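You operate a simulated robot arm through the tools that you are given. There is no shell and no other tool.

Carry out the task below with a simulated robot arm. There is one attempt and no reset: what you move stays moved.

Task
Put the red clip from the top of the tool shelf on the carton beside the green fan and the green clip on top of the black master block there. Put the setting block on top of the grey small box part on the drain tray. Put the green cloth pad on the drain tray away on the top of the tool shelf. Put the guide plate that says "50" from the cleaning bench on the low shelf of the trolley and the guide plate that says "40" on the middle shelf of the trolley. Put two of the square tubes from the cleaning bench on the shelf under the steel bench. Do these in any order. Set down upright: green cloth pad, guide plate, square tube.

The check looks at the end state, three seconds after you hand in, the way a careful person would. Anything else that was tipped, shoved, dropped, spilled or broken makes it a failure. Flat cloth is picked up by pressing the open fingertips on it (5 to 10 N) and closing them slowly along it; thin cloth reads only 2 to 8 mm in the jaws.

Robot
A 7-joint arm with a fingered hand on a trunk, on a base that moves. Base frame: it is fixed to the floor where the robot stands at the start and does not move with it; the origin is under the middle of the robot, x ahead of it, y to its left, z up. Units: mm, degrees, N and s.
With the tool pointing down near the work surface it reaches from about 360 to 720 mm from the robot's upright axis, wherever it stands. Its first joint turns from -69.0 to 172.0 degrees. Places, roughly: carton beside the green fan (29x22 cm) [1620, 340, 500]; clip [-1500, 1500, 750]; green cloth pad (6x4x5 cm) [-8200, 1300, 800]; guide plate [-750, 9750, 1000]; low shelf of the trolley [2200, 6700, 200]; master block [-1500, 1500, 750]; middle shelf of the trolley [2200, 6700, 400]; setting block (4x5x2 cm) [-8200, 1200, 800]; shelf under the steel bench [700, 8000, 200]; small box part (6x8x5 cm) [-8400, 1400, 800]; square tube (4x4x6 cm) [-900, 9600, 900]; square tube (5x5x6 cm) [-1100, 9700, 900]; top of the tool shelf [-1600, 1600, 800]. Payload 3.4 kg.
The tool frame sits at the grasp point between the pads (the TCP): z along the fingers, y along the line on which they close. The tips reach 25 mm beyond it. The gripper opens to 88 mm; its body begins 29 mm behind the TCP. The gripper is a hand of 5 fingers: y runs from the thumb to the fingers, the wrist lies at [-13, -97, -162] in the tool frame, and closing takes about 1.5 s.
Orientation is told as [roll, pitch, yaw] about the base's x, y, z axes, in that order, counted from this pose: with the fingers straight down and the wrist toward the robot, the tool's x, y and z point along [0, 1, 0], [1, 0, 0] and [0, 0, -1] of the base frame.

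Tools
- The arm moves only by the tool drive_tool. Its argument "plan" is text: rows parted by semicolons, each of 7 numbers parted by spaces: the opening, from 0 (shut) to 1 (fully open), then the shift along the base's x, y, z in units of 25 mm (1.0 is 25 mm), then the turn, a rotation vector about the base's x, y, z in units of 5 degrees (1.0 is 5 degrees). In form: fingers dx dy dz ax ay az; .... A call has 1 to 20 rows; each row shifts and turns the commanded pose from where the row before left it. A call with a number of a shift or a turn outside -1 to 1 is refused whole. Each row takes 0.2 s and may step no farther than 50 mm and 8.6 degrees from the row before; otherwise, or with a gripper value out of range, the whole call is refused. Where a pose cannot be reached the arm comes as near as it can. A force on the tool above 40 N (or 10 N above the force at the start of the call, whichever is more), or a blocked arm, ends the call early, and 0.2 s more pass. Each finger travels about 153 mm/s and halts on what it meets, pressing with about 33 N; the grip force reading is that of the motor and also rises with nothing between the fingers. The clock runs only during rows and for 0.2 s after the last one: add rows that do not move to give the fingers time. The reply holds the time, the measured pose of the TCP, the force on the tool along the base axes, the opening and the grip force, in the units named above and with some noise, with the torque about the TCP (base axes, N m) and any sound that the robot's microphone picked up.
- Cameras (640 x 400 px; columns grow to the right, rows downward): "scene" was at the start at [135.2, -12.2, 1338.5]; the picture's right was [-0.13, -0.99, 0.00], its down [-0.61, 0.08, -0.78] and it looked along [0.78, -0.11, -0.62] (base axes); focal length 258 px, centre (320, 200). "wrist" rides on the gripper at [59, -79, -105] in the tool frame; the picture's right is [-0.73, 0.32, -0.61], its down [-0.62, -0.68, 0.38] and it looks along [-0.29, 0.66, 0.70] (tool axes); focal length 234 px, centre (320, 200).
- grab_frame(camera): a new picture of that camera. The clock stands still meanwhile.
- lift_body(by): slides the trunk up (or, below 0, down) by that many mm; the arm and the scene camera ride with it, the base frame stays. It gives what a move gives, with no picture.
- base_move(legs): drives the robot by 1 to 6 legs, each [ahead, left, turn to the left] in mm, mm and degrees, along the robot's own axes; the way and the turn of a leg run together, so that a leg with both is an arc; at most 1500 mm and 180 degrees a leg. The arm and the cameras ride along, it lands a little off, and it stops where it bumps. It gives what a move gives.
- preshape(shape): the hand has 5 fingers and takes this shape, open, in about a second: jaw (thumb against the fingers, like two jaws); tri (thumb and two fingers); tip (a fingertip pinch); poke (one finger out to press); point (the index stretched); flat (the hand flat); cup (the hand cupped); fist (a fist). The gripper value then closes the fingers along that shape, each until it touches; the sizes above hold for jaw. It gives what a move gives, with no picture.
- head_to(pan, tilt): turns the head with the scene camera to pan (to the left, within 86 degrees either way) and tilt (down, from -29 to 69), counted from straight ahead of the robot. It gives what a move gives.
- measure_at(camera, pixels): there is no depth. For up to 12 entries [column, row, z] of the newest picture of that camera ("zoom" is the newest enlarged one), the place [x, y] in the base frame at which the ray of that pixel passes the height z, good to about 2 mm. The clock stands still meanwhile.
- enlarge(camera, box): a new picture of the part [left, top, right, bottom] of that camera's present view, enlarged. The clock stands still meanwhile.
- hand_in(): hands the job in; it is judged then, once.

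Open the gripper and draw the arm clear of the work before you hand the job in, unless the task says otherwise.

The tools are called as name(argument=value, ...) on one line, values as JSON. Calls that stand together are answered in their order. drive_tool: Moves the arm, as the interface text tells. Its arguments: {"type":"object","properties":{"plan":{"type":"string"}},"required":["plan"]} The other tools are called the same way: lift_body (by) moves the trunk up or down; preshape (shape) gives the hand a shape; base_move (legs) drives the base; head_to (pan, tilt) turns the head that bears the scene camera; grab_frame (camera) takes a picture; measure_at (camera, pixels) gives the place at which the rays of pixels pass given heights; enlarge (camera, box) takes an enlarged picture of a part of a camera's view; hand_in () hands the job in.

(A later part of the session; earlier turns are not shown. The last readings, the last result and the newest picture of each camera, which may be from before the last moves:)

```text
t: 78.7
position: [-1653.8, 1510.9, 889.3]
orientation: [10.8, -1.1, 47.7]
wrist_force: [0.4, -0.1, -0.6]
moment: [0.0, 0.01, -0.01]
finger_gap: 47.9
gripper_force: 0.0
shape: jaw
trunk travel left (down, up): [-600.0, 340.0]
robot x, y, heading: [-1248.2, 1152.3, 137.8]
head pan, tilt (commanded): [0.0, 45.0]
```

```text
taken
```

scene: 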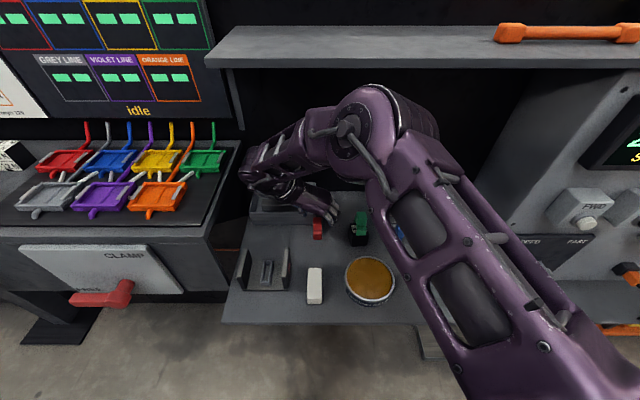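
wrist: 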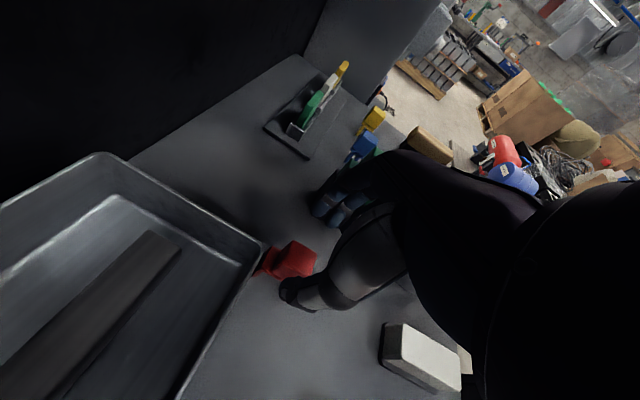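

I enlarge the wrist view on the red clip to check the lateral centring between thumb and fingers.

enlarge(camera="wrist", box=[240, 180, 360, 320])

measure_at(camera="wrist", pixels=[[290, 241, 850], [317, 255, 850], [304, 276, 850], [273, 267, 850]])

```text
2.86 times, centred on (300, 250) of wrist
```

zoom: 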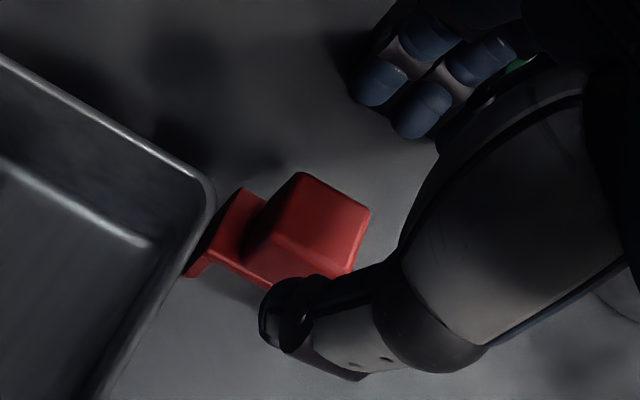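

```text
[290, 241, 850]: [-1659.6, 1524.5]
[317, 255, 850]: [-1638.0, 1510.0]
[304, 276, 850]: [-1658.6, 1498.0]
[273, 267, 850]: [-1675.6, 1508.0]
```

I measure the top face corners in this zoom at z=848.

measure_at(camera="zoom", pixels=[[302, 172, 848], [370, 212, 848], [347, 270, 848], [271, 238, 848], [245, 188, 822], [185, 278, 800], [300, 290, 848], [270, 310, 848]])

```text
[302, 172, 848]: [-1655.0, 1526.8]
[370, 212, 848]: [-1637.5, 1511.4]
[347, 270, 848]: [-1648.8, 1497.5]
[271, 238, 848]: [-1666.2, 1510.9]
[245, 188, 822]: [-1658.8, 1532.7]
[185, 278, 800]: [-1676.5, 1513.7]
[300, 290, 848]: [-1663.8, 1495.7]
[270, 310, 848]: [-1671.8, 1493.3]
```

The red clip's top centre (-1652,1512) is within 2 mm of the TCP. I descend to z≈839 and close.

drive_tool(plan="0.55 0 0 -0.5 0 0 0;0.55 0.03 0.02 -0.5 0 0 0;0.55 0.03 0.02 -0.5 0 0 0;0.55 0 0 -0.5 0 0 0;0.55 0 0 0 0 0 0")

enlarge(camera="wrist", box=[240, 180, 360, 320])

```text
t: 79.8
position: [-1651.1, 1512.7, 840.3]
orientation: [10.8, -1.0, 47.6]
wrist_force: [0.0, -0.5, 0.5]
moment: [-0.02, 0.0, -0.01]
finger_gap: 48.1
gripper_force: 0.1
shape: jaw
trunk travel left (down, up): [-600.0, 340.0]
robot x, y, heading: [-1251.2, 1154.1, 137.8]
head pan, tilt (commanded): [0.0, 45.0]
```

```text
2.86 times, centred on (300, 250) of wrist
```

zoom: 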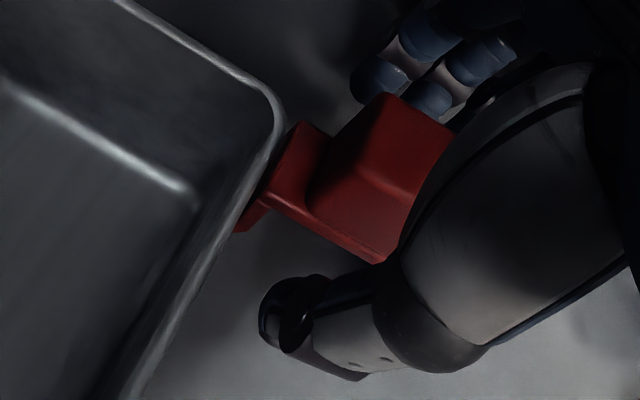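

Clear between thumb and fingers; I close in steps and hold.

drive_tool(plan="0.45 0 0 0 0 0 0;0.35 0 0 0 0 0 0;0.28 0 0 0 0 0 0;0.22 0 0 0 0 0 0;0.16 0 0 0 0 0 0;0.08 0 0 0 0 0 0;0 0 0 0 0 0 0;0 0 0 0 0 0 0;0 0 0 0 0 0 0")

enlarge(camera="wrist", box=[240, 180, 360, 320])

```text
t: 81.8
position: [-1650.9, 1512.9, 840.5]
orientation: [10.8, -1.1, 47.7]
wrist_force: [0.8, -1.4, -0.5]
moment: [-0.01, -0.05, 0.0]
finger_gap: 16.5
gripper_force: 32.8
shape: jaw
trunk travel left (down, up): [-600.0, 340.0]
robot x, y, heading: [-1252.0, 1152.3, 137.6]
head pan, tilt (commanded): [0.0, 45.0]
```

```text
2.86 times, centred on (300, 250) of wrist
```

zoom: 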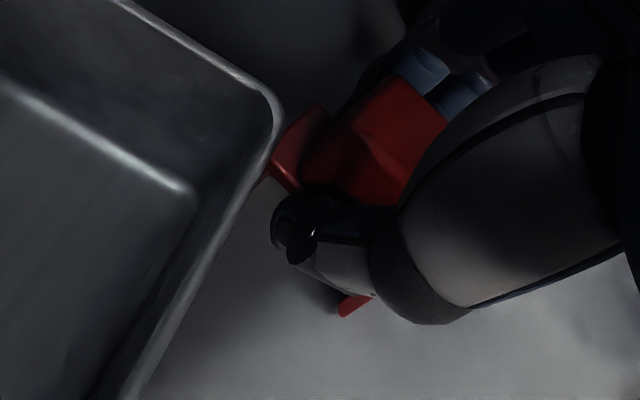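

Held at 16.5 mm with 33 N. I lift straight up 60 mm, then draw the hand back from the shelf.

drive_tool(plan="0 0 0 0.5 0 0 0;0 0 0 0.7 0 0 0;0 0 0 0.8 0 0 0;0 0.6 -0.54 0.4 0 0 0;0 0.74 -0.67 0.2 0 0 0;0 0.74 -0.67 0 0 0 0;0 0.74 -0.67 0 0 0 0;0 0.74 -0.67 0 0 0 0;0 0.74 -0.67 0 0 0 0;0 0.74 -0.67 0 0 0 0;0 0.74 -0.67 0 0 0 0;0 0 0 0 0 0 0")

grab_frame(camera="scene")

grab_frame(camera="wrist")

```text
t: 84.5
position: [-1507.8, 1380.8, 905.9]
orientation: [10.8, -1.0, 47.6]
wrist_force: [-0.3, 0.1, -0.9]
moment: [0.04, 0.0, 0.0]
finger_gap: 16.2
gripper_force: 33.0
shape: jaw
trunk travel left (down, up): [-600.0, 340.0]
robot x, y, heading: [-1253.1, 1154.8, 137.6]
head pan, tilt (commanded): [0.0, 45.0]
```

```text
taken
```

scene: 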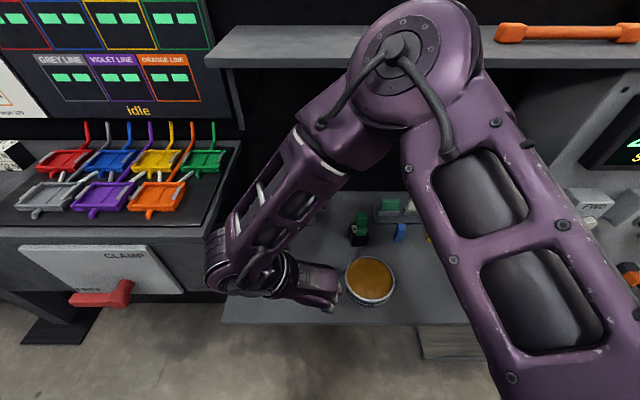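

```text
taken
```

wrist: 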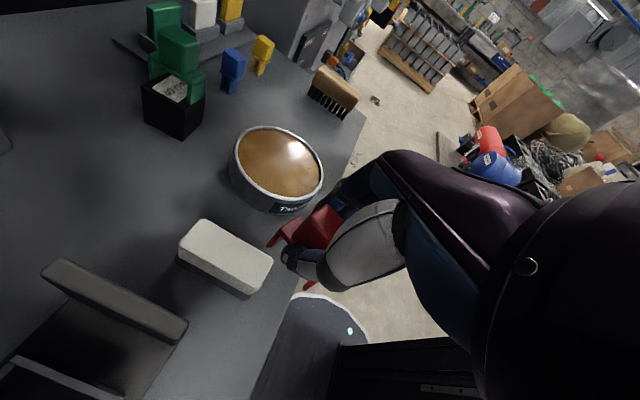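

The red clip is firmly held. I raise the hand 75 mm and back away from the shelf along the way I came.

drive_tool(plan="0 0 0 1 0 0 0;0 0 0 1 0 0 0;0 0 0 1 0 0 0;0 0 0 0 0 0 0")

base_move(legs=[[-700, 0, 0], [-950, 0, 0]])

head_to(pan=-80, tilt=25)

grab_frame(camera="scene")

```text
t: 85.5
position: [-1506.5, 1383.3, 979.9]
orientation: [10.7, -1.1, 47.7]
wrist_force: [0.1, 0.3, 0.6]
moment: [0.02, -0.01, 0.02]
finger_gap: 16.0
gripper_force: 32.9
shape: jaw
trunk travel left (down, up): [-600.0, 340.0]
robot x, y, heading: [-1252.0, 1154.5, 137.6]
head pan, tilt (commanded): [0.0, 45.0]
```

```text
t: 93.8
position: [-300.2, 271.9, 979.9]
orientation: [10.8, -1.1, 47.1]
wrist_force: [0.2, 0.0, 0.5]
moment: [0.04, 0.01, 0.03]
finger_gap: 15.8
gripper_force: 33.3
shape: jaw
trunk travel left (down, up): [-600.0, 340.0]
robot x, y, heading: [-44.7, 40.1, 136.9]
head pan, tilt (commanded): [0.0, 45.0]
```

```text
t: 95.3
position: [-299.5, 270.9, 979.9]
orientation: [10.8, -1.1, 47.1]
wrist_force: [0.1, 0.6, 0.2]
moment: [0.0, 0.0, 0.02]
finger_gap: 16.1
gripper_force: 33.4
shape: jaw
trunk travel left (down, up): [-600.0, 340.0]
robot x, y, heading: [-49.0, 37.9, 137.3]
head pan, tilt (commanded): [-80.0, 25.0]
```

```text
taken
```

scene: 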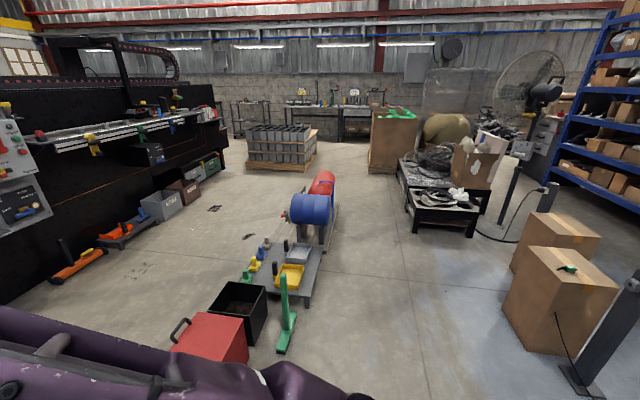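

Cartons are at right (575,265) and (560,225). I measure both tops at z=500 and some floor points to know which is the target and the free lanes.

measure_at(camera="scene", pixels=[[567, 267, 500], [540, 247, 500], [619, 283, 500], [553, 216, 500], [585, 395, 0], [505, 330, 0], [557, 353, 0], [240, 330, 200], [285, 350, 0], [470, 230, 200], [320, 180, 0], [225, 130, 0]])

enlarge(camera="scene", box=[480, 190, 640, 310])

```text
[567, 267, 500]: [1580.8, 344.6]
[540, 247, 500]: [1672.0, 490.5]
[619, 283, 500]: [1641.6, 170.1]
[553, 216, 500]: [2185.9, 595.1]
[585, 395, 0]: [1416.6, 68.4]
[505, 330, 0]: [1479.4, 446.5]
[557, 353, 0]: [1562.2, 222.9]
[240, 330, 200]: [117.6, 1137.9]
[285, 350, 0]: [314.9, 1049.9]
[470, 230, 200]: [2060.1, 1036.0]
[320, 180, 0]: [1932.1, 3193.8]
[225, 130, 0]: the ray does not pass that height
```

```text
3.33 times, centred on (560, 250) of scene
```

zoom: 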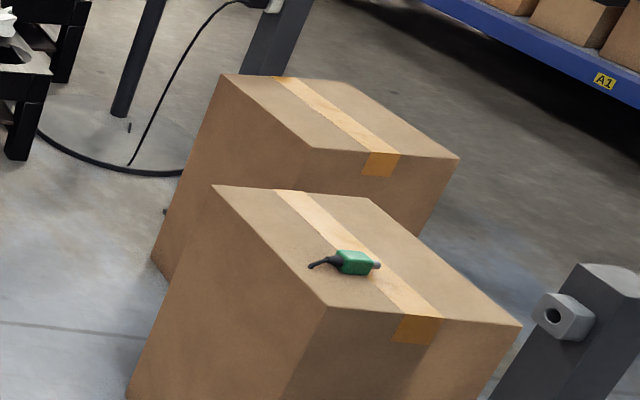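

The nearer carton (with the green tool) is the target. I measure its top corners and the tool's extent at z=500.

measure_at(camera="zoom", pixels=[[213, 186, 500], [367, 198, 500], [521, 326, 500], [326, 307, 500], [310, 268, 500], [381, 265, 500], [440, 290, 500], [128, 390, 0], [579, 318, 500]])

```text
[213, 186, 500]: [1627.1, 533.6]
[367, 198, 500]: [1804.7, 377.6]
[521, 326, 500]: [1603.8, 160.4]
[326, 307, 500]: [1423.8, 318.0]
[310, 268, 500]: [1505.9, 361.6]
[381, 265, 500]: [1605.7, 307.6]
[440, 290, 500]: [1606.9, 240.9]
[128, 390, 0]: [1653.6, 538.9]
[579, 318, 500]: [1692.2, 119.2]
```

Target spot on the carton: about (1659,408), well away from the green tool (1506–1606, 308–362). I turn to face +x and drive to about (900,430).

base_move(legs=[[0, 0, -139], [900, 380, 0]])

head_to(pan=0, tilt=40)

grab_frame(camera="scene")

```text
t: 106.0
position: [1180.6, 449.3, 980.6]
orientation: [10.8, -1.1, -88.7]
wrist_force: [-0.1, 0.2, -0.6]
moment: [0.02, 0.03, -0.01]
finger_gap: 15.9
gripper_force: 32.9
shape: jaw
trunk travel left (down, up): [-600.0, 340.0]
robot x, y, heading: [839.1, 440.5, 1.2]
head pan, tilt (commanded): [-80.0, 25.0]
```

```text
t: 107.6
position: [1182.3, 449.8, 980.0]
orientation: [10.8, -1.1, -88.7]
wrist_force: [2.0, -0.3, 0.4]
moment: [0.02, 0.02, 0.01]
finger_gap: 16.3
gripper_force: 33.2
shape: jaw
trunk travel left (down, up): [-600.0, 340.0]
robot x, y, heading: [837.6, 440.5, 1.3]
head pan, tilt (commanded): [0.0, 40.0]
```

```text
taken
```

scene: 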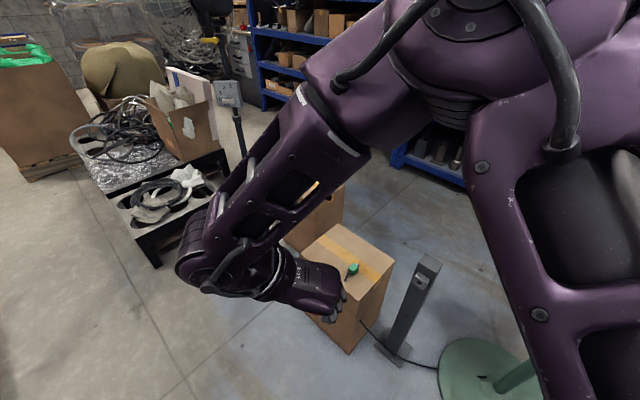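

I lower the trunk 250 mm for the carton's height and look again.

lift_body(by=-250)

base_move(legs=[[150, 0, 0]])

grab_frame(camera="scene")

grab_frame(camera="wrist")

```text
t: 110.1
position: [1181.0, 449.8, 730.4]
orientation: [10.8, -1.1, -88.7]
wrist_force: [-0.1, 0.2, -1.1]
moment: [0.0, -0.01, -0.01]
finger_gap: 15.9
gripper_force: 33.1
shape: jaw
trunk travel left (down, up): [-350.0, 590.0]
robot x, y, heading: [836.2, 438.1, 1.3]
head pan, tilt (commanded): [0.0, 40.0]
```

```text
t: 111.5
position: [1327.6, 452.9, 730.3]
orientation: [10.7, -1.1, -88.6]
wrist_force: [-0.8, -0.6, -1.2]
moment: [0.01, 0.04, 0.0]
finger_gap: 15.9
gripper_force: 32.6
shape: jaw
trunk travel left (down, up): [-350.0, 590.0]
robot x, y, heading: [984.6, 439.7, 1.6]
head pan, tilt (commanded): [0.0, 40.0]
```

```text
taken
```

scene: 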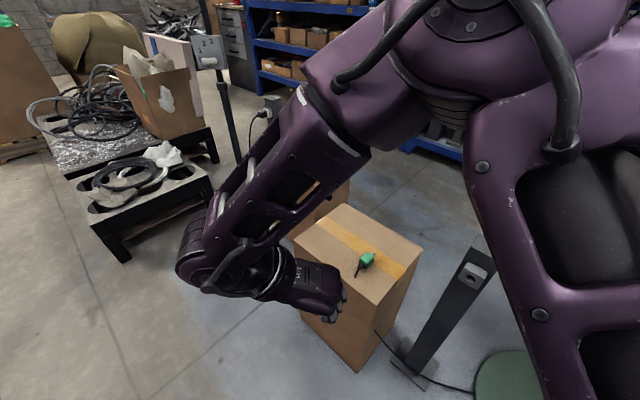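

```text
taken
```

wrist: 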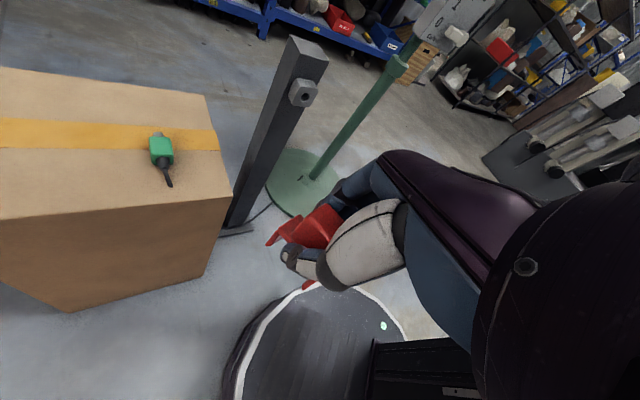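

I triangulate the carton's top height with the front corner (scene (383,308), wrist (230,196)) and the right corner.

measure_at(camera="scene", pixels=[[383, 308, 500], [383, 308, 520], [423, 251, 500], [423, 251, 520], [340, 203, 500], [340, 203, 520], [366, 260, 500], [358, 275, 500]])

measure_at(camera="wrist", pixels=[[230, 196, 500], [230, 196, 520], [207, 96, 500], [207, 96, 520], [160, 150, 500], [170, 186, 500]])

```text
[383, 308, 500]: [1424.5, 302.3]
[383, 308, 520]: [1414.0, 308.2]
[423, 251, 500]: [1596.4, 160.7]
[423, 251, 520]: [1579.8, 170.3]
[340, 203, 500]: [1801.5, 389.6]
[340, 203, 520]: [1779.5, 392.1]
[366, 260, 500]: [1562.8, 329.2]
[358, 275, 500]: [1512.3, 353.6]
```

```text
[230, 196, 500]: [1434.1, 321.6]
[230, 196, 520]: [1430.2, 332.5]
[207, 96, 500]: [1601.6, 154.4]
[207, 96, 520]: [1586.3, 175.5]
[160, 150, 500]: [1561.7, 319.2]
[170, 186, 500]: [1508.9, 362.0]
```

I check the held clip's attitude from the wrist view; its base should be about 40 mm under the TCP (z≈690).

enlarge(camera="wrist", box=[240, 190, 360, 310])

measure_at(camera="zoom", pixels=[[100, 180, 690], [230, 330, 690]])

```text
3.33 times, centred on (300, 250) of wrist
```

zoom: 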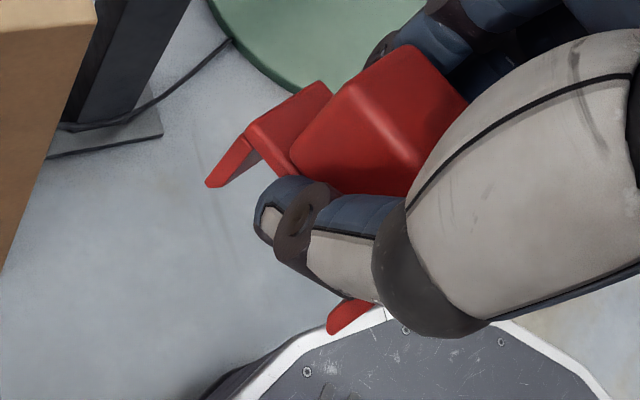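

```text
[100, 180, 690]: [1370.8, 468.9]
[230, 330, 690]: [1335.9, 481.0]
```

The leg tips are at zoom (208,186) and (328,332); I measure these.

measure_at(camera="zoom", pixels=[[208, 186, 680], [208, 186, 690], [208, 186, 700], [328, 332, 680], [328, 332, 690], [328, 332, 700]])

```text
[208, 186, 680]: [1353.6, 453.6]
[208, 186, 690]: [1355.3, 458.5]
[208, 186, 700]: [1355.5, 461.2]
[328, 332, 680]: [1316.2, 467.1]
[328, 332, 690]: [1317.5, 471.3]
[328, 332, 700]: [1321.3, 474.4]
```

Clip base is level (left legs at the expected height), long axis yawed −20°. Before driving nearer I measure my base's rim in the wrist picture to know its radius.

measure_at(camera="wrist", pixels=[[318, 282, 100], [318, 282, 300], [225, 350, 100], [225, 350, 300], [400, 330, 100], [400, 330, 300]])

head_to(pan=0, tilt=69)

grab_frame(camera="scene")

```text
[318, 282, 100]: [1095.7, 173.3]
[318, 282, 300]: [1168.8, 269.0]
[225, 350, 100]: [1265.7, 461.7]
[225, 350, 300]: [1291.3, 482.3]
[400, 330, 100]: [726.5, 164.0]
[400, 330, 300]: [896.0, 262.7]
```

```text
t: 112.4
position: [1325.8, 452.9, 730.7]
orientation: [10.9, -1.2, -88.4]
wrist_force: [0.3, -0.2, -0.4]
moment: [0.03, -0.01, 0.04]
finger_gap: 15.9
gripper_force: 33.3
shape: jaw
trunk travel left (down, up): [-350.0, 590.0]
robot x, y, heading: [983.7, 440.2, 1.3]
head pan, tilt (commanded): [0.0, 68.8]
```

```text
taken
```

scene: 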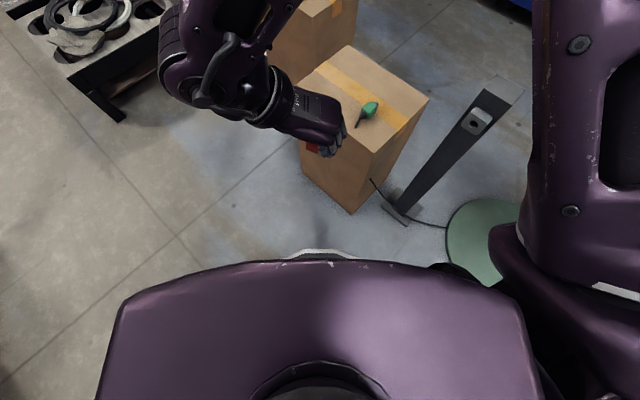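

The base rim just shows at scene (325,251). I measure it.

measure_at(camera="scene", pixels=[[325, 251, 100], [325, 251, 250], [290, 258, 100], [290, 258, 250], [349, 213, 0], [300, 170, 0], [390, 210, 0]])

```text
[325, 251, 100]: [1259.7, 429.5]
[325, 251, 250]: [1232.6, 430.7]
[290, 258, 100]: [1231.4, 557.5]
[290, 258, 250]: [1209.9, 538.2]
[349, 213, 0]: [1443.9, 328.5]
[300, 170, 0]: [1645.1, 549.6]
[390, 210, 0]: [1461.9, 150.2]
```

Base radius is about 275 mm; the carton's foot corner is at (1444,328). I drive 105 mm ahead, leaving about 100 mm of gap, with the hand staying left of and above the carton.

base_move(legs=[[105, 0, 0]])

drive_tool(plan="0 0.9 -0.2 0 0 0 0;0 0.9 -0.2 0 0 0 0;0 0.9 -0.2 -0.5 0 0 0;0 0.9 -0.2 -0.5 0 0 0;0 0.9 -0.2 -0.5 0 0 0;0 0.9 -0.2 -0.5 0 0 0;0 0.9 -0.2 -0.5 0 0 0;0 0.9 -0.2 -0.5 0 0 0;0 0 0 -0.5 0 0 0;0 0 0 0 0 0 0")

grab_frame(camera="scene")

grab_frame(camera="wrist")

```text
t: 113.6
position: [1433.9, 454.8, 730.3]
orientation: [10.6, -1.1, -88.5]
wrist_force: [0.1, -0.4, -0.1]
moment: [0.01, 0.02, 0.0]
finger_gap: 15.8
gripper_force: 32.9
shape: jaw
trunk travel left (down, up): [-350.0, 590.0]
robot x, y, heading: [1088.1, 446.2, 1.6]
head pan, tilt (commanded): [0.0, 68.8]
```

```text
t: 115.8
position: [1612.9, 416.9, 641.8]
orientation: [10.8, -1.0, -88.5]
wrist_force: [0.6, 0.0, -0.5]
moment: [0.01, 0.04, -0.01]
finger_gap: 16.0
gripper_force: 32.7
shape: jaw
trunk travel left (down, up): [-350.0, 590.0]
robot x, y, heading: [1090.5, 444.4, 1.6]
head pan, tilt (commanded): [0.0, 68.8]
```

```text
taken
```

scene: 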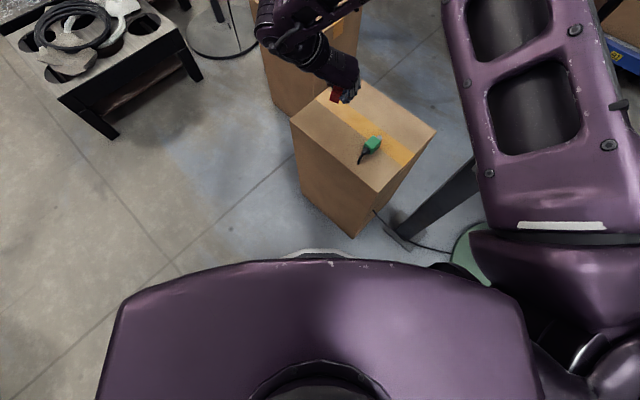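

```text
taken
```

wrist: 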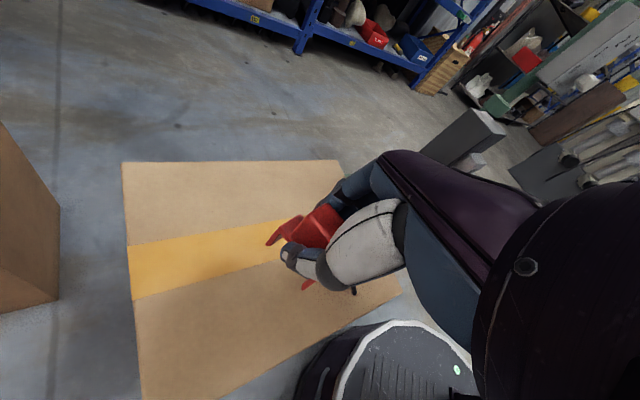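

The hand is over the carton. I measure the carton's corners from the wrist at z≈508 to fix the spot.

measure_at(camera="wrist", pixels=[[122, 163, 508], [338, 160, 508], [143, 398, 508], [398, 290, 508], [302, 285, 600], [270, 243, 600]])

measure_at(camera="scene", pixels=[[291, 124, 508], [436, 131, 508], [376, 193, 508], [375, 140, 508], [362, 160, 508]])

```text
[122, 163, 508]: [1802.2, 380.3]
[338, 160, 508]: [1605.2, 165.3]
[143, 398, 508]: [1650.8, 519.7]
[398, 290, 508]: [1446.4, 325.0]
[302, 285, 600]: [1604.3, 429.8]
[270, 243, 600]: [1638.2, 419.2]
```

```text
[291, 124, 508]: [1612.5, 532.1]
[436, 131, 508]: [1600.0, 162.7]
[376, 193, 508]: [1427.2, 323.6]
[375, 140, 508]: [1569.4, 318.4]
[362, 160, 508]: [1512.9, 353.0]
```

I move to (1650,405) and lower to z≈568, then creep down.

drive_tool(plan="0 0.5 -0.16 0 0 0 0;0 0.5 -0.16 0 0 0 0;0 0.5 -0.16 -0.4 0 0 0;0 0 0 -0.6 0 0 0;0 0 0 -0.7 0 0 0;0 0 0 -0.7 0 0 0;0 0 0 -0.5 0 0 0;0 0 0 0 0 0 0")

enlarge(camera="scene", box=[290, 60, 450, 200])

enlarge(camera="wrist", box=[220, 180, 380, 320])

```text
t: 117.6
position: [1648.8, 403.2, 568.9]
orientation: [10.8, -1.0, -88.6]
wrist_force: [0.4, 0.3, -0.7]
moment: [0.02, 0.01, 0.01]
finger_gap: 16.1
gripper_force: 32.9
shape: jaw
trunk travel left (down, up): [-350.0, 590.0]
robot x, y, heading: [1091.2, 446.0, 1.5]
head pan, tilt (commanded): [0.0, 68.8]
```

```text
2.86 times, centred on (370, 130) of scene
```

zoom: 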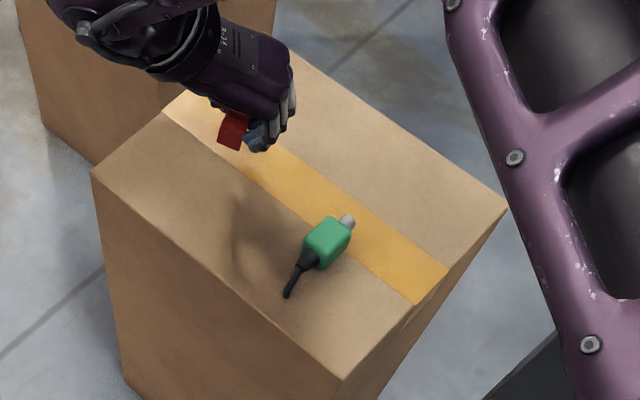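

```text
2.86 times, centred on (300, 250) of wrist
```

zoom: 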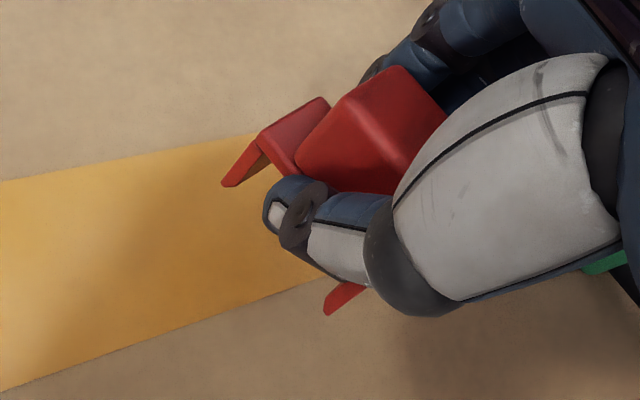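

Clear of everything. I lower 14 mm and then creep down in small steps watching for contact.

drive_tool(plan="0 0 0 -0.3 0 0 0;0 0 0 -0.26 0 0 0;0 0 0 0 0 0 0")

drive_tool(plan="0 0 0 -0.08 0 0 0;0 0 0 -0.08 0 0 0;0 0 0 0 0 0 0")

```text
t: 118.4
position: [1650.7, 403.6, 555.1]
orientation: [10.8, -1.0, -88.6]
wrist_force: [-0.6, 0.0, -0.5]
moment: [0.01, 0.01, -0.03]
finger_gap: 15.7
gripper_force: 32.9
shape: jaw
trunk travel left (down, up): [-350.0, 590.0]
robot x, y, heading: [1089.1, 447.5, 1.4]
head pan, tilt (commanded): [0.0, 68.8]
```

```text
t: 119.2
position: [1649.5, 404.6, 551.8]
orientation: [10.8, -1.0, -88.7]
wrist_force: [-0.4, -0.2, 0.0]
moment: [0.02, 0.01, -0.01]
finger_gap: 15.9
gripper_force: 32.8
shape: jaw
trunk travel left (down, up): [-350.0, 590.0]
robot x, y, heading: [1091.0, 448.6, 1.6]
head pan, tilt (commanded): [0.0, 68.8]
```

No contact yet at 551.8; I keep creeping.

drive_tool(plan="0 0 0 -0.08 0 0 0;0 0 0 -0.08 0 0 0;0 0 0 0 0 0 0")

drive_tool(plan="0 0 0 -0.06 0 0 0;0 0 0 0 0 0 0")

```text
t: 120.0
position: [1648.5, 403.3, 548.1]
orientation: [10.7, -1.0, -88.6]
wrist_force: [-0.5, 0.5, -0.7]
moment: [-0.02, 0.02, 0.0]
finger_gap: 15.9
gripper_force: 32.8
shape: jaw
trunk travel left (down, up): [-350.0, 590.0]
robot x, y, heading: [1094.1, 445.9, 1.4]
head pan, tilt (commanded): [0.0, 68.8]
```

```text
t: 120.6
position: [1649.2, 403.3, 546.7]
orientation: [10.7, -1.1, -88.5]
wrist_force: [-0.6, 0.0, 0.5]
moment: [0.03, 0.04, -0.03]
finger_gap: 15.9
gripper_force: 33.3
shape: jaw
trunk travel left (down, up): [-350.0, 590.0]
robot x, y, heading: [1094.0, 445.3, 1.2]
head pan, tilt (commanded): [0.0, 68.8]
```

Still free; I continue in 2 mm steps.

drive_tool(plan="0 0 0 -0.08 0 0 0;0 0 0 0 0 0 0")

drive_tool(plan="0 0 0 -0.08 0 0 0;0 0 0 0 0 0 0")

enlarge(camera="scene", box=[330, 60, 390, 110])

```text
t: 121.2
position: [1648.2, 403.7, 544.2]
orientation: [10.8, -1.1, -88.6]
wrist_force: [-0.4, -0.2, -0.1]
moment: [0.03, 0.01, 0.01]
finger_gap: 16.0
gripper_force: 33.5
shape: jaw
trunk travel left (down, up): [-350.0, 590.0]
robot x, y, heading: [1088.8, 444.2, 1.4]
head pan, tilt (commanded): [0.0, 68.8]
```

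```text
t: 121.8
position: [1649.7, 402.9, 542.4]
orientation: [10.8, -1.1, -88.6]
wrist_force: [0.1, 0.2, -0.7]
moment: [0.01, -0.02, 0.0]
finger_gap: 16.1
gripper_force: 33.1
shape: jaw
trunk travel left (down, up): [-350.0, 590.0]
robot x, y, heading: [1093.9, 442.9, 1.5]
head pan, tilt (commanded): [0.0, 68.8]
```

```text
8.00 times, centred on (360, 85) of scene
```

zoom: 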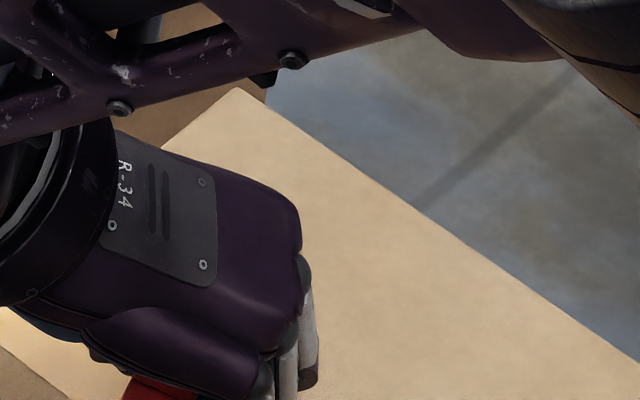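

No contact at 542; the top is likely near 498. I keep creeping with 2 mm steps.

drive_tool(plan="0 0 0 -0.08 0 0 0;0 0 0 0 0 0 0")

drive_tool(plan="0 0 0 -0.08 0 0 0;0 0 0 0 0 0 0")

drive_tool(plan="0 0 0 -0.06 0 0 0;0 0 0 0 0 0 0")

```text
t: 122.4
position: [1649.2, 402.4, 541.3]
orientation: [10.9, -1.2, -88.6]
wrist_force: [0.0, -0.5, 0.1]
moment: [0.0, -0.03, 0.01]
finger_gap: 15.9
gripper_force: 32.9
shape: jaw
trunk travel left (down, up): [-350.0, 590.0]
robot x, y, heading: [1089.0, 445.7, 1.0]
head pan, tilt (commanded): [0.0, 68.8]
```

```text
t: 123.0
position: [1650.3, 404.2, 539.7]
orientation: [10.8, -1.1, -88.6]
wrist_force: [0.2, 1.1, 4.0]
moment: [-0.03, -0.05, 0.02]
finger_gap: 16.2
gripper_force: 33.3
shape: jaw
trunk travel left (down, up): [-350.0, 590.0]
robot x, y, heading: [1091.9, 443.4, 1.2]
head pan, tilt (commanded): [0.0, 68.8]
```

```text
t: 123.6
position: [1651.2, 404.0, 539.2]
orientation: [11.0, -1.1, -88.7]
wrist_force: [-0.3, 2.1, 10.9]
moment: [-0.1, -0.08, 0.02]
finger_gap: 16.4
gripper_force: 32.9
shape: jaw
trunk travel left (down, up): [-350.0, 590.0]
robot x, y, heading: [1092.2, 447.6, 1.4]
head pan, tilt (commanded): [0.0, 68.8]
```

Contact at 539.7 on the clip's right edge (moment −0.1/10.9 N). I lift 4 mm, roll −6° about its long axis, and lower again.

drive_tool(plan="0 0 0 0.2 0 0 0;0 0.03 0.08 0 -0.57 0.19 0;0 0.03 0.08 0 -0.57 0.19 0;0 0 0 -0.1 0 0 0;0 0 0 0 0 0 0")

drive_tool(plan="0 0 0 -0.08 0 0 0;0 0 0 -0.04 0 0 0;0 0 0 0 0 0 0")

```text
t: 124.8
position: [1651.1, 407.1, 539.2]
orientation: [8.8, -6.2, -88.3]
wrist_force: [-0.2, -0.2, -0.5]
moment: [0.02, 0.01, -0.05]
finger_gap: 16.0
gripper_force: 32.8
shape: jaw
trunk travel left (down, up): [-350.0, 590.0]
robot x, y, heading: [1088.7, 448.0, 1.3]
head pan, tilt (commanded): [0.0, 68.8]
```

```text
t: 125.6
position: [1650.8, 407.3, 537.5]
orientation: [9.1, -6.3, -88.2]
wrist_force: [0.6, 0.5, 8.5]
moment: [-0.06, -0.07, 0.02]
finger_gap: 16.2
gripper_force: 33.0
shape: jaw
trunk travel left (down, up): [-350.0, 590.0]
robot x, y, heading: [1089.0, 442.5, 1.4]
head pan, tilt (commanded): [0.0, 68.8]
```

The force now acts close to the clip's centre, so it stands flat. I open the fingers gradually.

drive_tool(plan="0.15 0 0 0 0 0 0;0.18 0 0 0 0 0 0;0.2 0 0 0 0 0 0;0.23 0 0 0 0 0 0;0.26 0 0 0 0 0 0;0.3 0 0 0 0 0 0;0.36 0 0 0 0 0 0;0.42 0 0 0 0 0 0;0.5 0 0 0 0 0 0;0.5 0 0 0 0 0 0")

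enlarge(camera="wrist", box=[220, 180, 380, 320])

```text
t: 127.8
position: [1651.2, 407.0, 537.2]
orientation: [8.9, -6.3, -88.3]
wrist_force: [0.2, 0.0, -0.2]
moment: [-0.04, -0.03, 0.03]
finger_gap: 43.4
gripper_force: 0.1
shape: jaw
trunk travel left (down, up): [-350.0, 590.0]
robot x, y, heading: [1092.0, 444.9, 1.2]
head pan, tilt (commanded): [0.0, 68.8]
```

```text
2.86 times, centred on (300, 250) of wrist
```

zoom: 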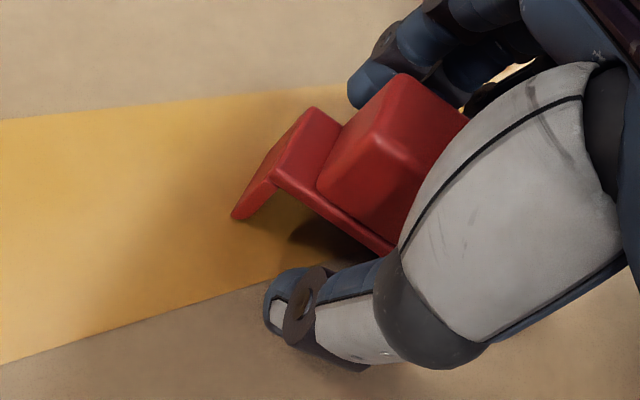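

The red clip stands upright, free. I withdraw along the tool axis and confirm.

drive_tool(plan="0.52 -0.06 0.04 0.4 0 0 0;0.52 -0.12 0.08 0.75 0 0 0;0.52 -0.12 0.08 0.75 0 0 0;0.52 -0.12 0.08 0.75 0 0 0;0.52 -0.16 0.1 0.95 0 0 0;0.52 -0.16 0.1 0.95 0 0 0;0.52 0 0 0 0 0 0")

grab_frame(camera="wrist")

enlarge(camera="scene", box=[290, 60, 450, 200])

```text
t: 129.4
position: [1625.1, 413.4, 649.8]
orientation: [8.9, -6.2, -88.1]
wrist_force: [0.7, -0.6, 0.1]
moment: [0.01, 0.0, 0.02]
finger_gap: 45.3
gripper_force: 0.1
shape: jaw
out of reach, approached as far as the arm can: row 2, 5, 6
trunk travel left (down, up): [-350.0, 590.0]
robot x, y, heading: [1091.6, 444.7, 1.5]
head pan, tilt (commanded): [0.0, 68.8]
```

```text
taken
```

wrist: 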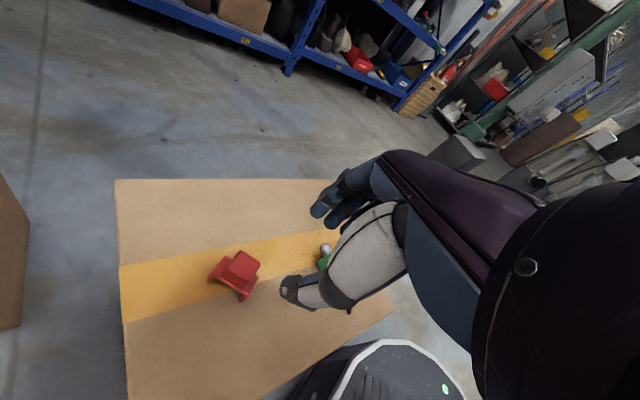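

```text
2.86 times, centred on (370, 130) of scene
```

zoom: 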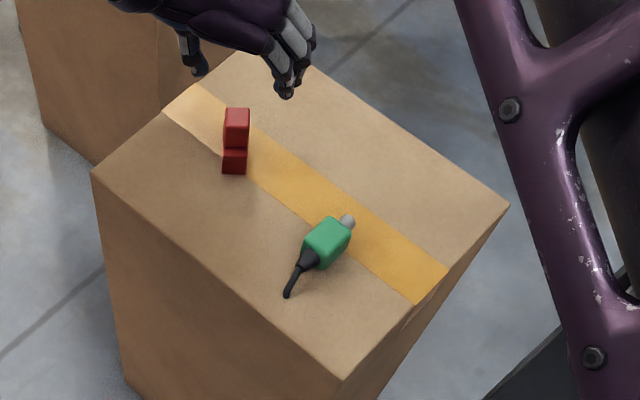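

The red clip stands upright on the carton, clear of the green tool. I draw the hand back toward me, then back the base away from the carton.

drive_tool(plan="0.5 -0.9 0.1 0.1 0 0 0;0.5 -0.9 0.1 0.1 0 0 0;0.5 -0.9 0.1 0.1 0 0 0;0.5 -0.9 0.1 0.1 0 0 0;0.5 -0.9 0.1 0.1 0 0 0;0.5 -0.9 0.1 0.1 0 0 0;0.5 -0.9 0.1 0.1 0 0 0;0.5 0 0 0 0 0 0")

base_move(legs=[[-500, 0, 0]])

lift_body(by=250)

head_to(pan=80, tilt=20)

grab_frame(camera="scene")

```text
t: 131.2
position: [1466.8, 429.7, 666.4]
orientation: [8.7, -6.8, -88.4]
wrist_force: [0.1, 0.3, -0.2]
moment: [0.04, -0.02, -0.02]
finger_gap: 44.7
gripper_force: 0.0
shape: jaw
trunk travel left (down, up): [-350.0, 590.0]
robot x, y, heading: [1091.2, 444.5, 1.4]
head pan, tilt (commanded): [0.0, 68.8]
```

```text
t: 134.1
position: [970.1, 417.7, 665.4]
orientation: [8.7, -6.7, -88.7]
wrist_force: [0.3, -0.9, 0.4]
moment: [0.01, 0.0, 0.0]
finger_gap: 44.4
gripper_force: 0.1
shape: jaw
trunk travel left (down, up): [-350.0, 590.0]
robot x, y, heading: [595.5, 432.5, 1.1]
head pan, tilt (commanded): [0.0, 68.8]
```

```text
t: 136.7
position: [970.6, 417.4, 916.2]
orientation: [8.7, -6.7, -88.8]
wrist_force: [-0.8, 1.0, 0.0]
moment: [0.05, 0.0, -0.01]
finger_gap: 44.2
gripper_force: 0.1
shape: jaw
trunk travel left (down, up): [-600.0, 340.0]
robot x, y, heading: [595.0, 435.4, 1.3]
head pan, tilt (commanded): [0.0, 68.8]
```

```text
t: 138.2
position: [971.0, 417.5, 916.2]
orientation: [8.7, -6.7, -88.8]
wrist_force: [0.1, 0.2, 0.3]
moment: [-0.02, -0.01, -0.02]
finger_gap: 44.5
gripper_force: 0.0
shape: jaw
trunk travel left (down, up): [-600.0, 340.0]
robot x, y, heading: [589.6, 434.7, 1.0]
head pan, tilt (commanded): [80.0, 20.0]
```

```text
taken
```

scene: 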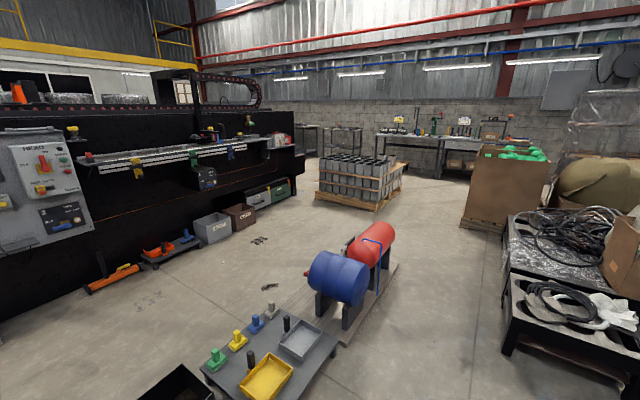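

The room to the north is visible: barrels dolly, tube pallet, benches beyond. I measure floor points to plan the lane.

measure_at(camera="scene", pixels=[[315, 198, 0], [375, 212, 0], [408, 178, 0], [302, 183, 0], [338, 345, 0], [398, 265, 0], [505, 355, 0], [460, 230, 0], [437, 178, 0], [375, 160, 0], [325, 155, 0], [505, 235, 0]])

enlarge(camera="scene", box=[280, 90, 560, 240])

```text
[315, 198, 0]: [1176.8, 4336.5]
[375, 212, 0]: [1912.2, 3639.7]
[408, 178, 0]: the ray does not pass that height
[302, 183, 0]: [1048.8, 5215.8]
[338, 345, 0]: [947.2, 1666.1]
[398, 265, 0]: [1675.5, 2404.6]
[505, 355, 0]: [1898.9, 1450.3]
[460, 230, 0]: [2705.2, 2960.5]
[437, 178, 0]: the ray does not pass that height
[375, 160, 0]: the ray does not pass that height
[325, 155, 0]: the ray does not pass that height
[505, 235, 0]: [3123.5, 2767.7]
```

```text
2.29 times, centred on (420, 165) of scene
```

zoom: 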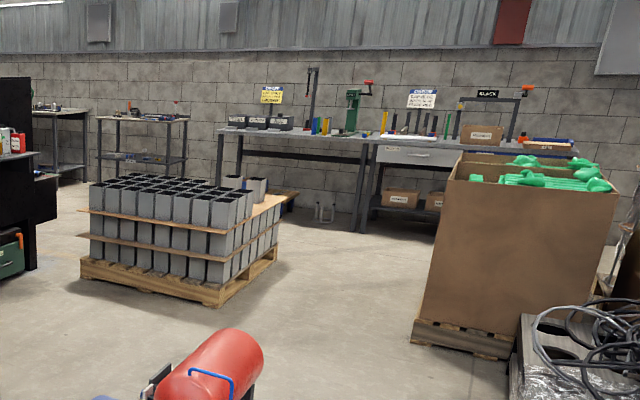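

I measure the left lane as well, between the boxes by the machine and the dolly.

measure_at(camera="scene", pixels=[[140, 275, 0], [155, 268, 0], [200, 255, 0], [218, 243, 0], [258, 218, 0], [204, 368, 100], [300, 275, 0], [330, 285, 0], [275, 205, 0], [140, 395, 300], [270, 288, 0], [345, 240, 0]])

```text
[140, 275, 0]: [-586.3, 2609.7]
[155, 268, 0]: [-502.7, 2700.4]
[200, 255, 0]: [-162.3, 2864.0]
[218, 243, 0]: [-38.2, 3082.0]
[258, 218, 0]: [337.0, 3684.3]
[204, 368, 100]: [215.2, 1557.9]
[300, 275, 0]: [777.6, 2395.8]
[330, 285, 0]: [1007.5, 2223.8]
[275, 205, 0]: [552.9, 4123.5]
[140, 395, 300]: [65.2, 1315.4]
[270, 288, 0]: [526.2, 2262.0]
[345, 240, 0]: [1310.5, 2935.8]
```

The right lane between dolly (947,1666)–(1676,2405) and table leg (1899,1450) is about 830 mm wide. I turn 50° left and drive toward its entry at about (1241,1376).

base_move(legs=[[0, 0, 47], [1110, 150, 0]])

head_to(pan=0, tilt=35)

grab_frame(camera="scene")

```text
t: 146.2
position: [1479.6, 1644.8, 915.3]
orientation: [8.6, -6.8, -40.9]
wrist_force: [0.0, 0.6, 0.6]
moment: [0.02, -0.01, 0.02]
finger_gap: 44.4
gripper_force: 0.1
shape: jaw
trunk travel left (down, up): [-600.0, 340.0]
robot x, y, heading: [1218.8, 1374.8, 48.9]
head pan, tilt (commanded): [80.0, 20.0]
```

```text
t: 147.7
position: [1480.4, 1643.3, 917.2]
orientation: [8.8, -6.7, -40.9]
wrist_force: [-0.4, -0.2, 0.0]
moment: [0.03, 0.02, 0.0]
finger_gap: 44.3
gripper_force: 0.1
shape: jaw
trunk travel left (down, up): [-600.0, 340.0]
robot x, y, heading: [1216.0, 1374.6, 48.9]
head pan, tilt (commanded): [0.0, 35.0]
```

```text
taken
```

scene: 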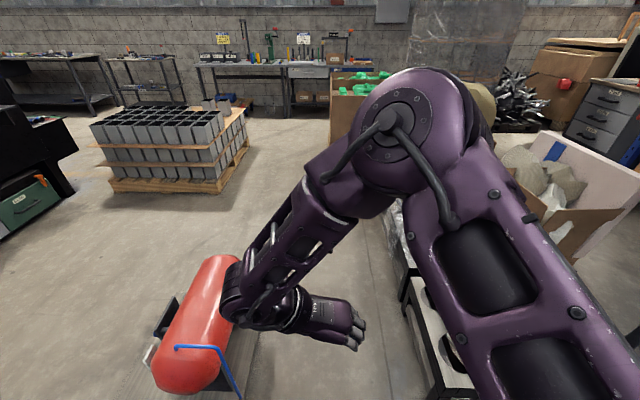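

Lane check: table 434 mm to the right, dolly 396 mm to the left of my track. I drive 1400 mm on along 45°.

base_move(legs=[[1398, -85, 0]])

head_to(pan=20, tilt=20)

grab_frame(camera="scene")

```text
t: 154.7
position: [2461.6, 2662.3, 915.2]
orientation: [8.8, -6.8, -40.2]
wrist_force: [-0.7, 0.2, -0.2]
moment: [0.02, 0.02, 0.04]
finger_gap: 44.3
gripper_force: 0.0
shape: jaw
trunk travel left (down, up): [-600.0, 340.0]
robot x, y, heading: [2197.4, 2393.1, 49.9]
head pan, tilt (commanded): [0.0, 35.0]
```

```text
t: 155.6
position: [2460.8, 2662.3, 915.6]
orientation: [8.8, -6.6, -40.3]
wrist_force: [1.0, 0.4, 0.2]
moment: [0.01, -0.01, -0.02]
finger_gap: 44.5
gripper_force: 0.2
shape: jaw
trunk travel left (down, up): [-600.0, 340.0]
robot x, y, heading: [2194.5, 2393.1, 49.6]
head pan, tilt (commanded): [20.0, 20.0]
```

```text
taken
```

scene: 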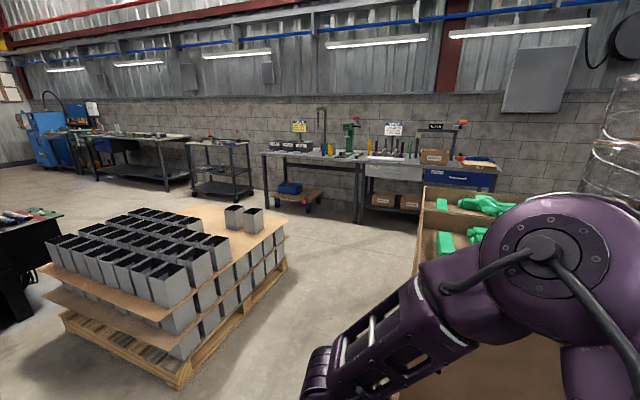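

Now trolley (220,165), a long bench (130,160) and a blue station (50,140) show. I measure their floor points and the pallet's corners.

measure_at(camera="scene", pixels=[[180, 386, 0], [288, 268, 0], [193, 193, 0], [235, 202, 0], [252, 193, 0], [98, 180, 0], [166, 191, 0], [60, 170, 0], [105, 163, 0], [40, 320, 0], [410, 330, 0], [305, 210, 0]])

enlarge(camera="scene", box=[0, 80, 280, 220])

```text
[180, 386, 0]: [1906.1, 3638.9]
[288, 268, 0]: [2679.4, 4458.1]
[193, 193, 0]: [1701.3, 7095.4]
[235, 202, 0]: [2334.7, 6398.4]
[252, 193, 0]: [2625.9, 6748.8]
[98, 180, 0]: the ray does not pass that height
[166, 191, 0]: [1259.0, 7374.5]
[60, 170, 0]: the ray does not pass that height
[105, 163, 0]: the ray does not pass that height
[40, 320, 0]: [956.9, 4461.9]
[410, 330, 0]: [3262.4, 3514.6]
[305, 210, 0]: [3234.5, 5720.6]
```

```text
2.29 times, centred on (140, 150) of scene
```

zoom: 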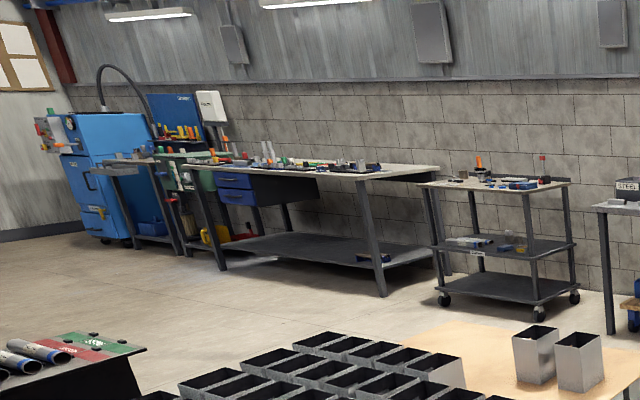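

The lane right of the pallet (corner (1906,3639)–(2679,4458)) is about 1.07 m wide. I drive in two legs along its middle line to about (3325,4363).

base_move(legs=[[734, 492, 0], [1498, -76, 0]])

head_to(pan=60, tilt=25)

grab_frame(camera="scene")

```text
t: 167.3
position: [3632.5, 4635.1, 916.7]
orientation: [8.8, -6.7, -40.3]
wrist_force: [-0.6, -0.2, 0.7]
moment: [-0.03, 0.02, -0.02]
finger_gap: 44.1
gripper_force: 0.2
shape: jaw
trunk travel left (down, up): [-600.0, 340.0]
robot x, y, heading: [3369.9, 4362.4, 49.5]
head pan, tilt (commanded): [20.0, 20.0]
```

```text
t: 168.4
position: [3632.4, 4634.5, 915.6]
orientation: [8.6, -6.6, -40.3]
wrist_force: [-0.5, -0.6, 0.2]
moment: [-0.01, 0.0, 0.02]
finger_gap: 44.6
gripper_force: 0.0
shape: jaw
trunk travel left (down, up): [-600.0, 340.0]
robot x, y, heading: [3367.5, 4360.3, 49.6]
head pan, tilt (commanded): [60.0, 25.0]
```

```text
taken
```

scene: 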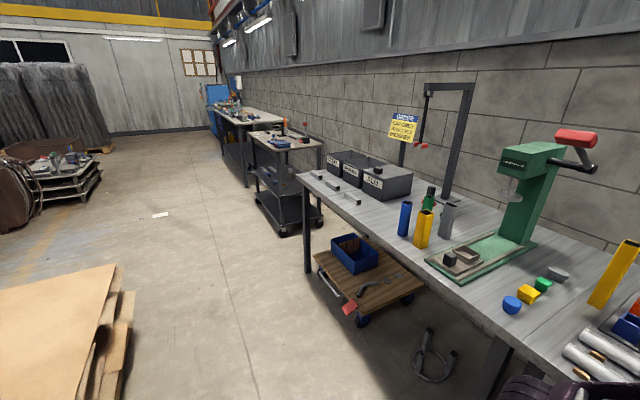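

The near bench is on the right. I check the distance to its edge before turning.

measure_at(camera="scene", pixels=[[298, 182, 880], [440, 290, 880], [555, 388, 880], [285, 230, 0], [320, 222, 0], [248, 183, 0], [250, 400, 0], [120, 395, 200], [160, 215, 0]])

```text
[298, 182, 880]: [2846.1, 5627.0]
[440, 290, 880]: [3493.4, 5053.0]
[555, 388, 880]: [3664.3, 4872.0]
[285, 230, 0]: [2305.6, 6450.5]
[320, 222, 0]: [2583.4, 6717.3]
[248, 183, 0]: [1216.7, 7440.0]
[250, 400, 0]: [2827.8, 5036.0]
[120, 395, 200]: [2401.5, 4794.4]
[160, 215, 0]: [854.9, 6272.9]
```

Bench edge is 585 mm away; turning left is safe. I turn to face down the aisle (heading ~138°), shift slightly toward the benches, and drive along it.

base_move(legs=[[0, 0, 88], [1000, -120, 0]])

head_to(pan=0, tilt=20)

grab_frame(camera="scene")

```text
t: 177.4
position: [2413.5, 5370.8, 917.3]
orientation: [8.7, -6.8, 49.7]
wrist_force: [-0.7, 0.0, 0.4]
moment: [-0.02, 0.01, -0.02]
finger_gap: 44.3
gripper_force: 0.1
shape: jaw
trunk travel left (down, up): [-600.0, 340.0]
robot x, y, heading: [2686.2, 5108.2, 139.9]
head pan, tilt (commanded): [60.0, 25.0]
```

```text
t: 178.7
position: [2412.7, 5371.8, 915.7]
orientation: [8.7, -6.7, 49.8]
wrist_force: [0.5, 0.6, -0.3]
moment: [0.0, 0.0, 0.0]
finger_gap: 44.5
gripper_force: 0.1
shape: jaw
trunk travel left (down, up): [-600.0, 340.0]
robot x, y, heading: [2686.8, 5106.0, 139.6]
head pan, tilt (commanded): [0.0, 20.0]
```

```text
taken
```

scene: 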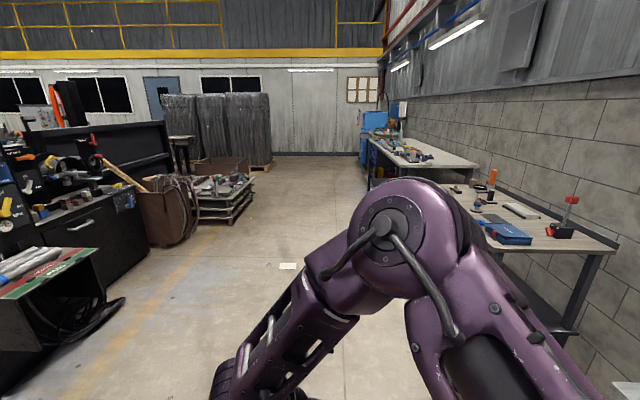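

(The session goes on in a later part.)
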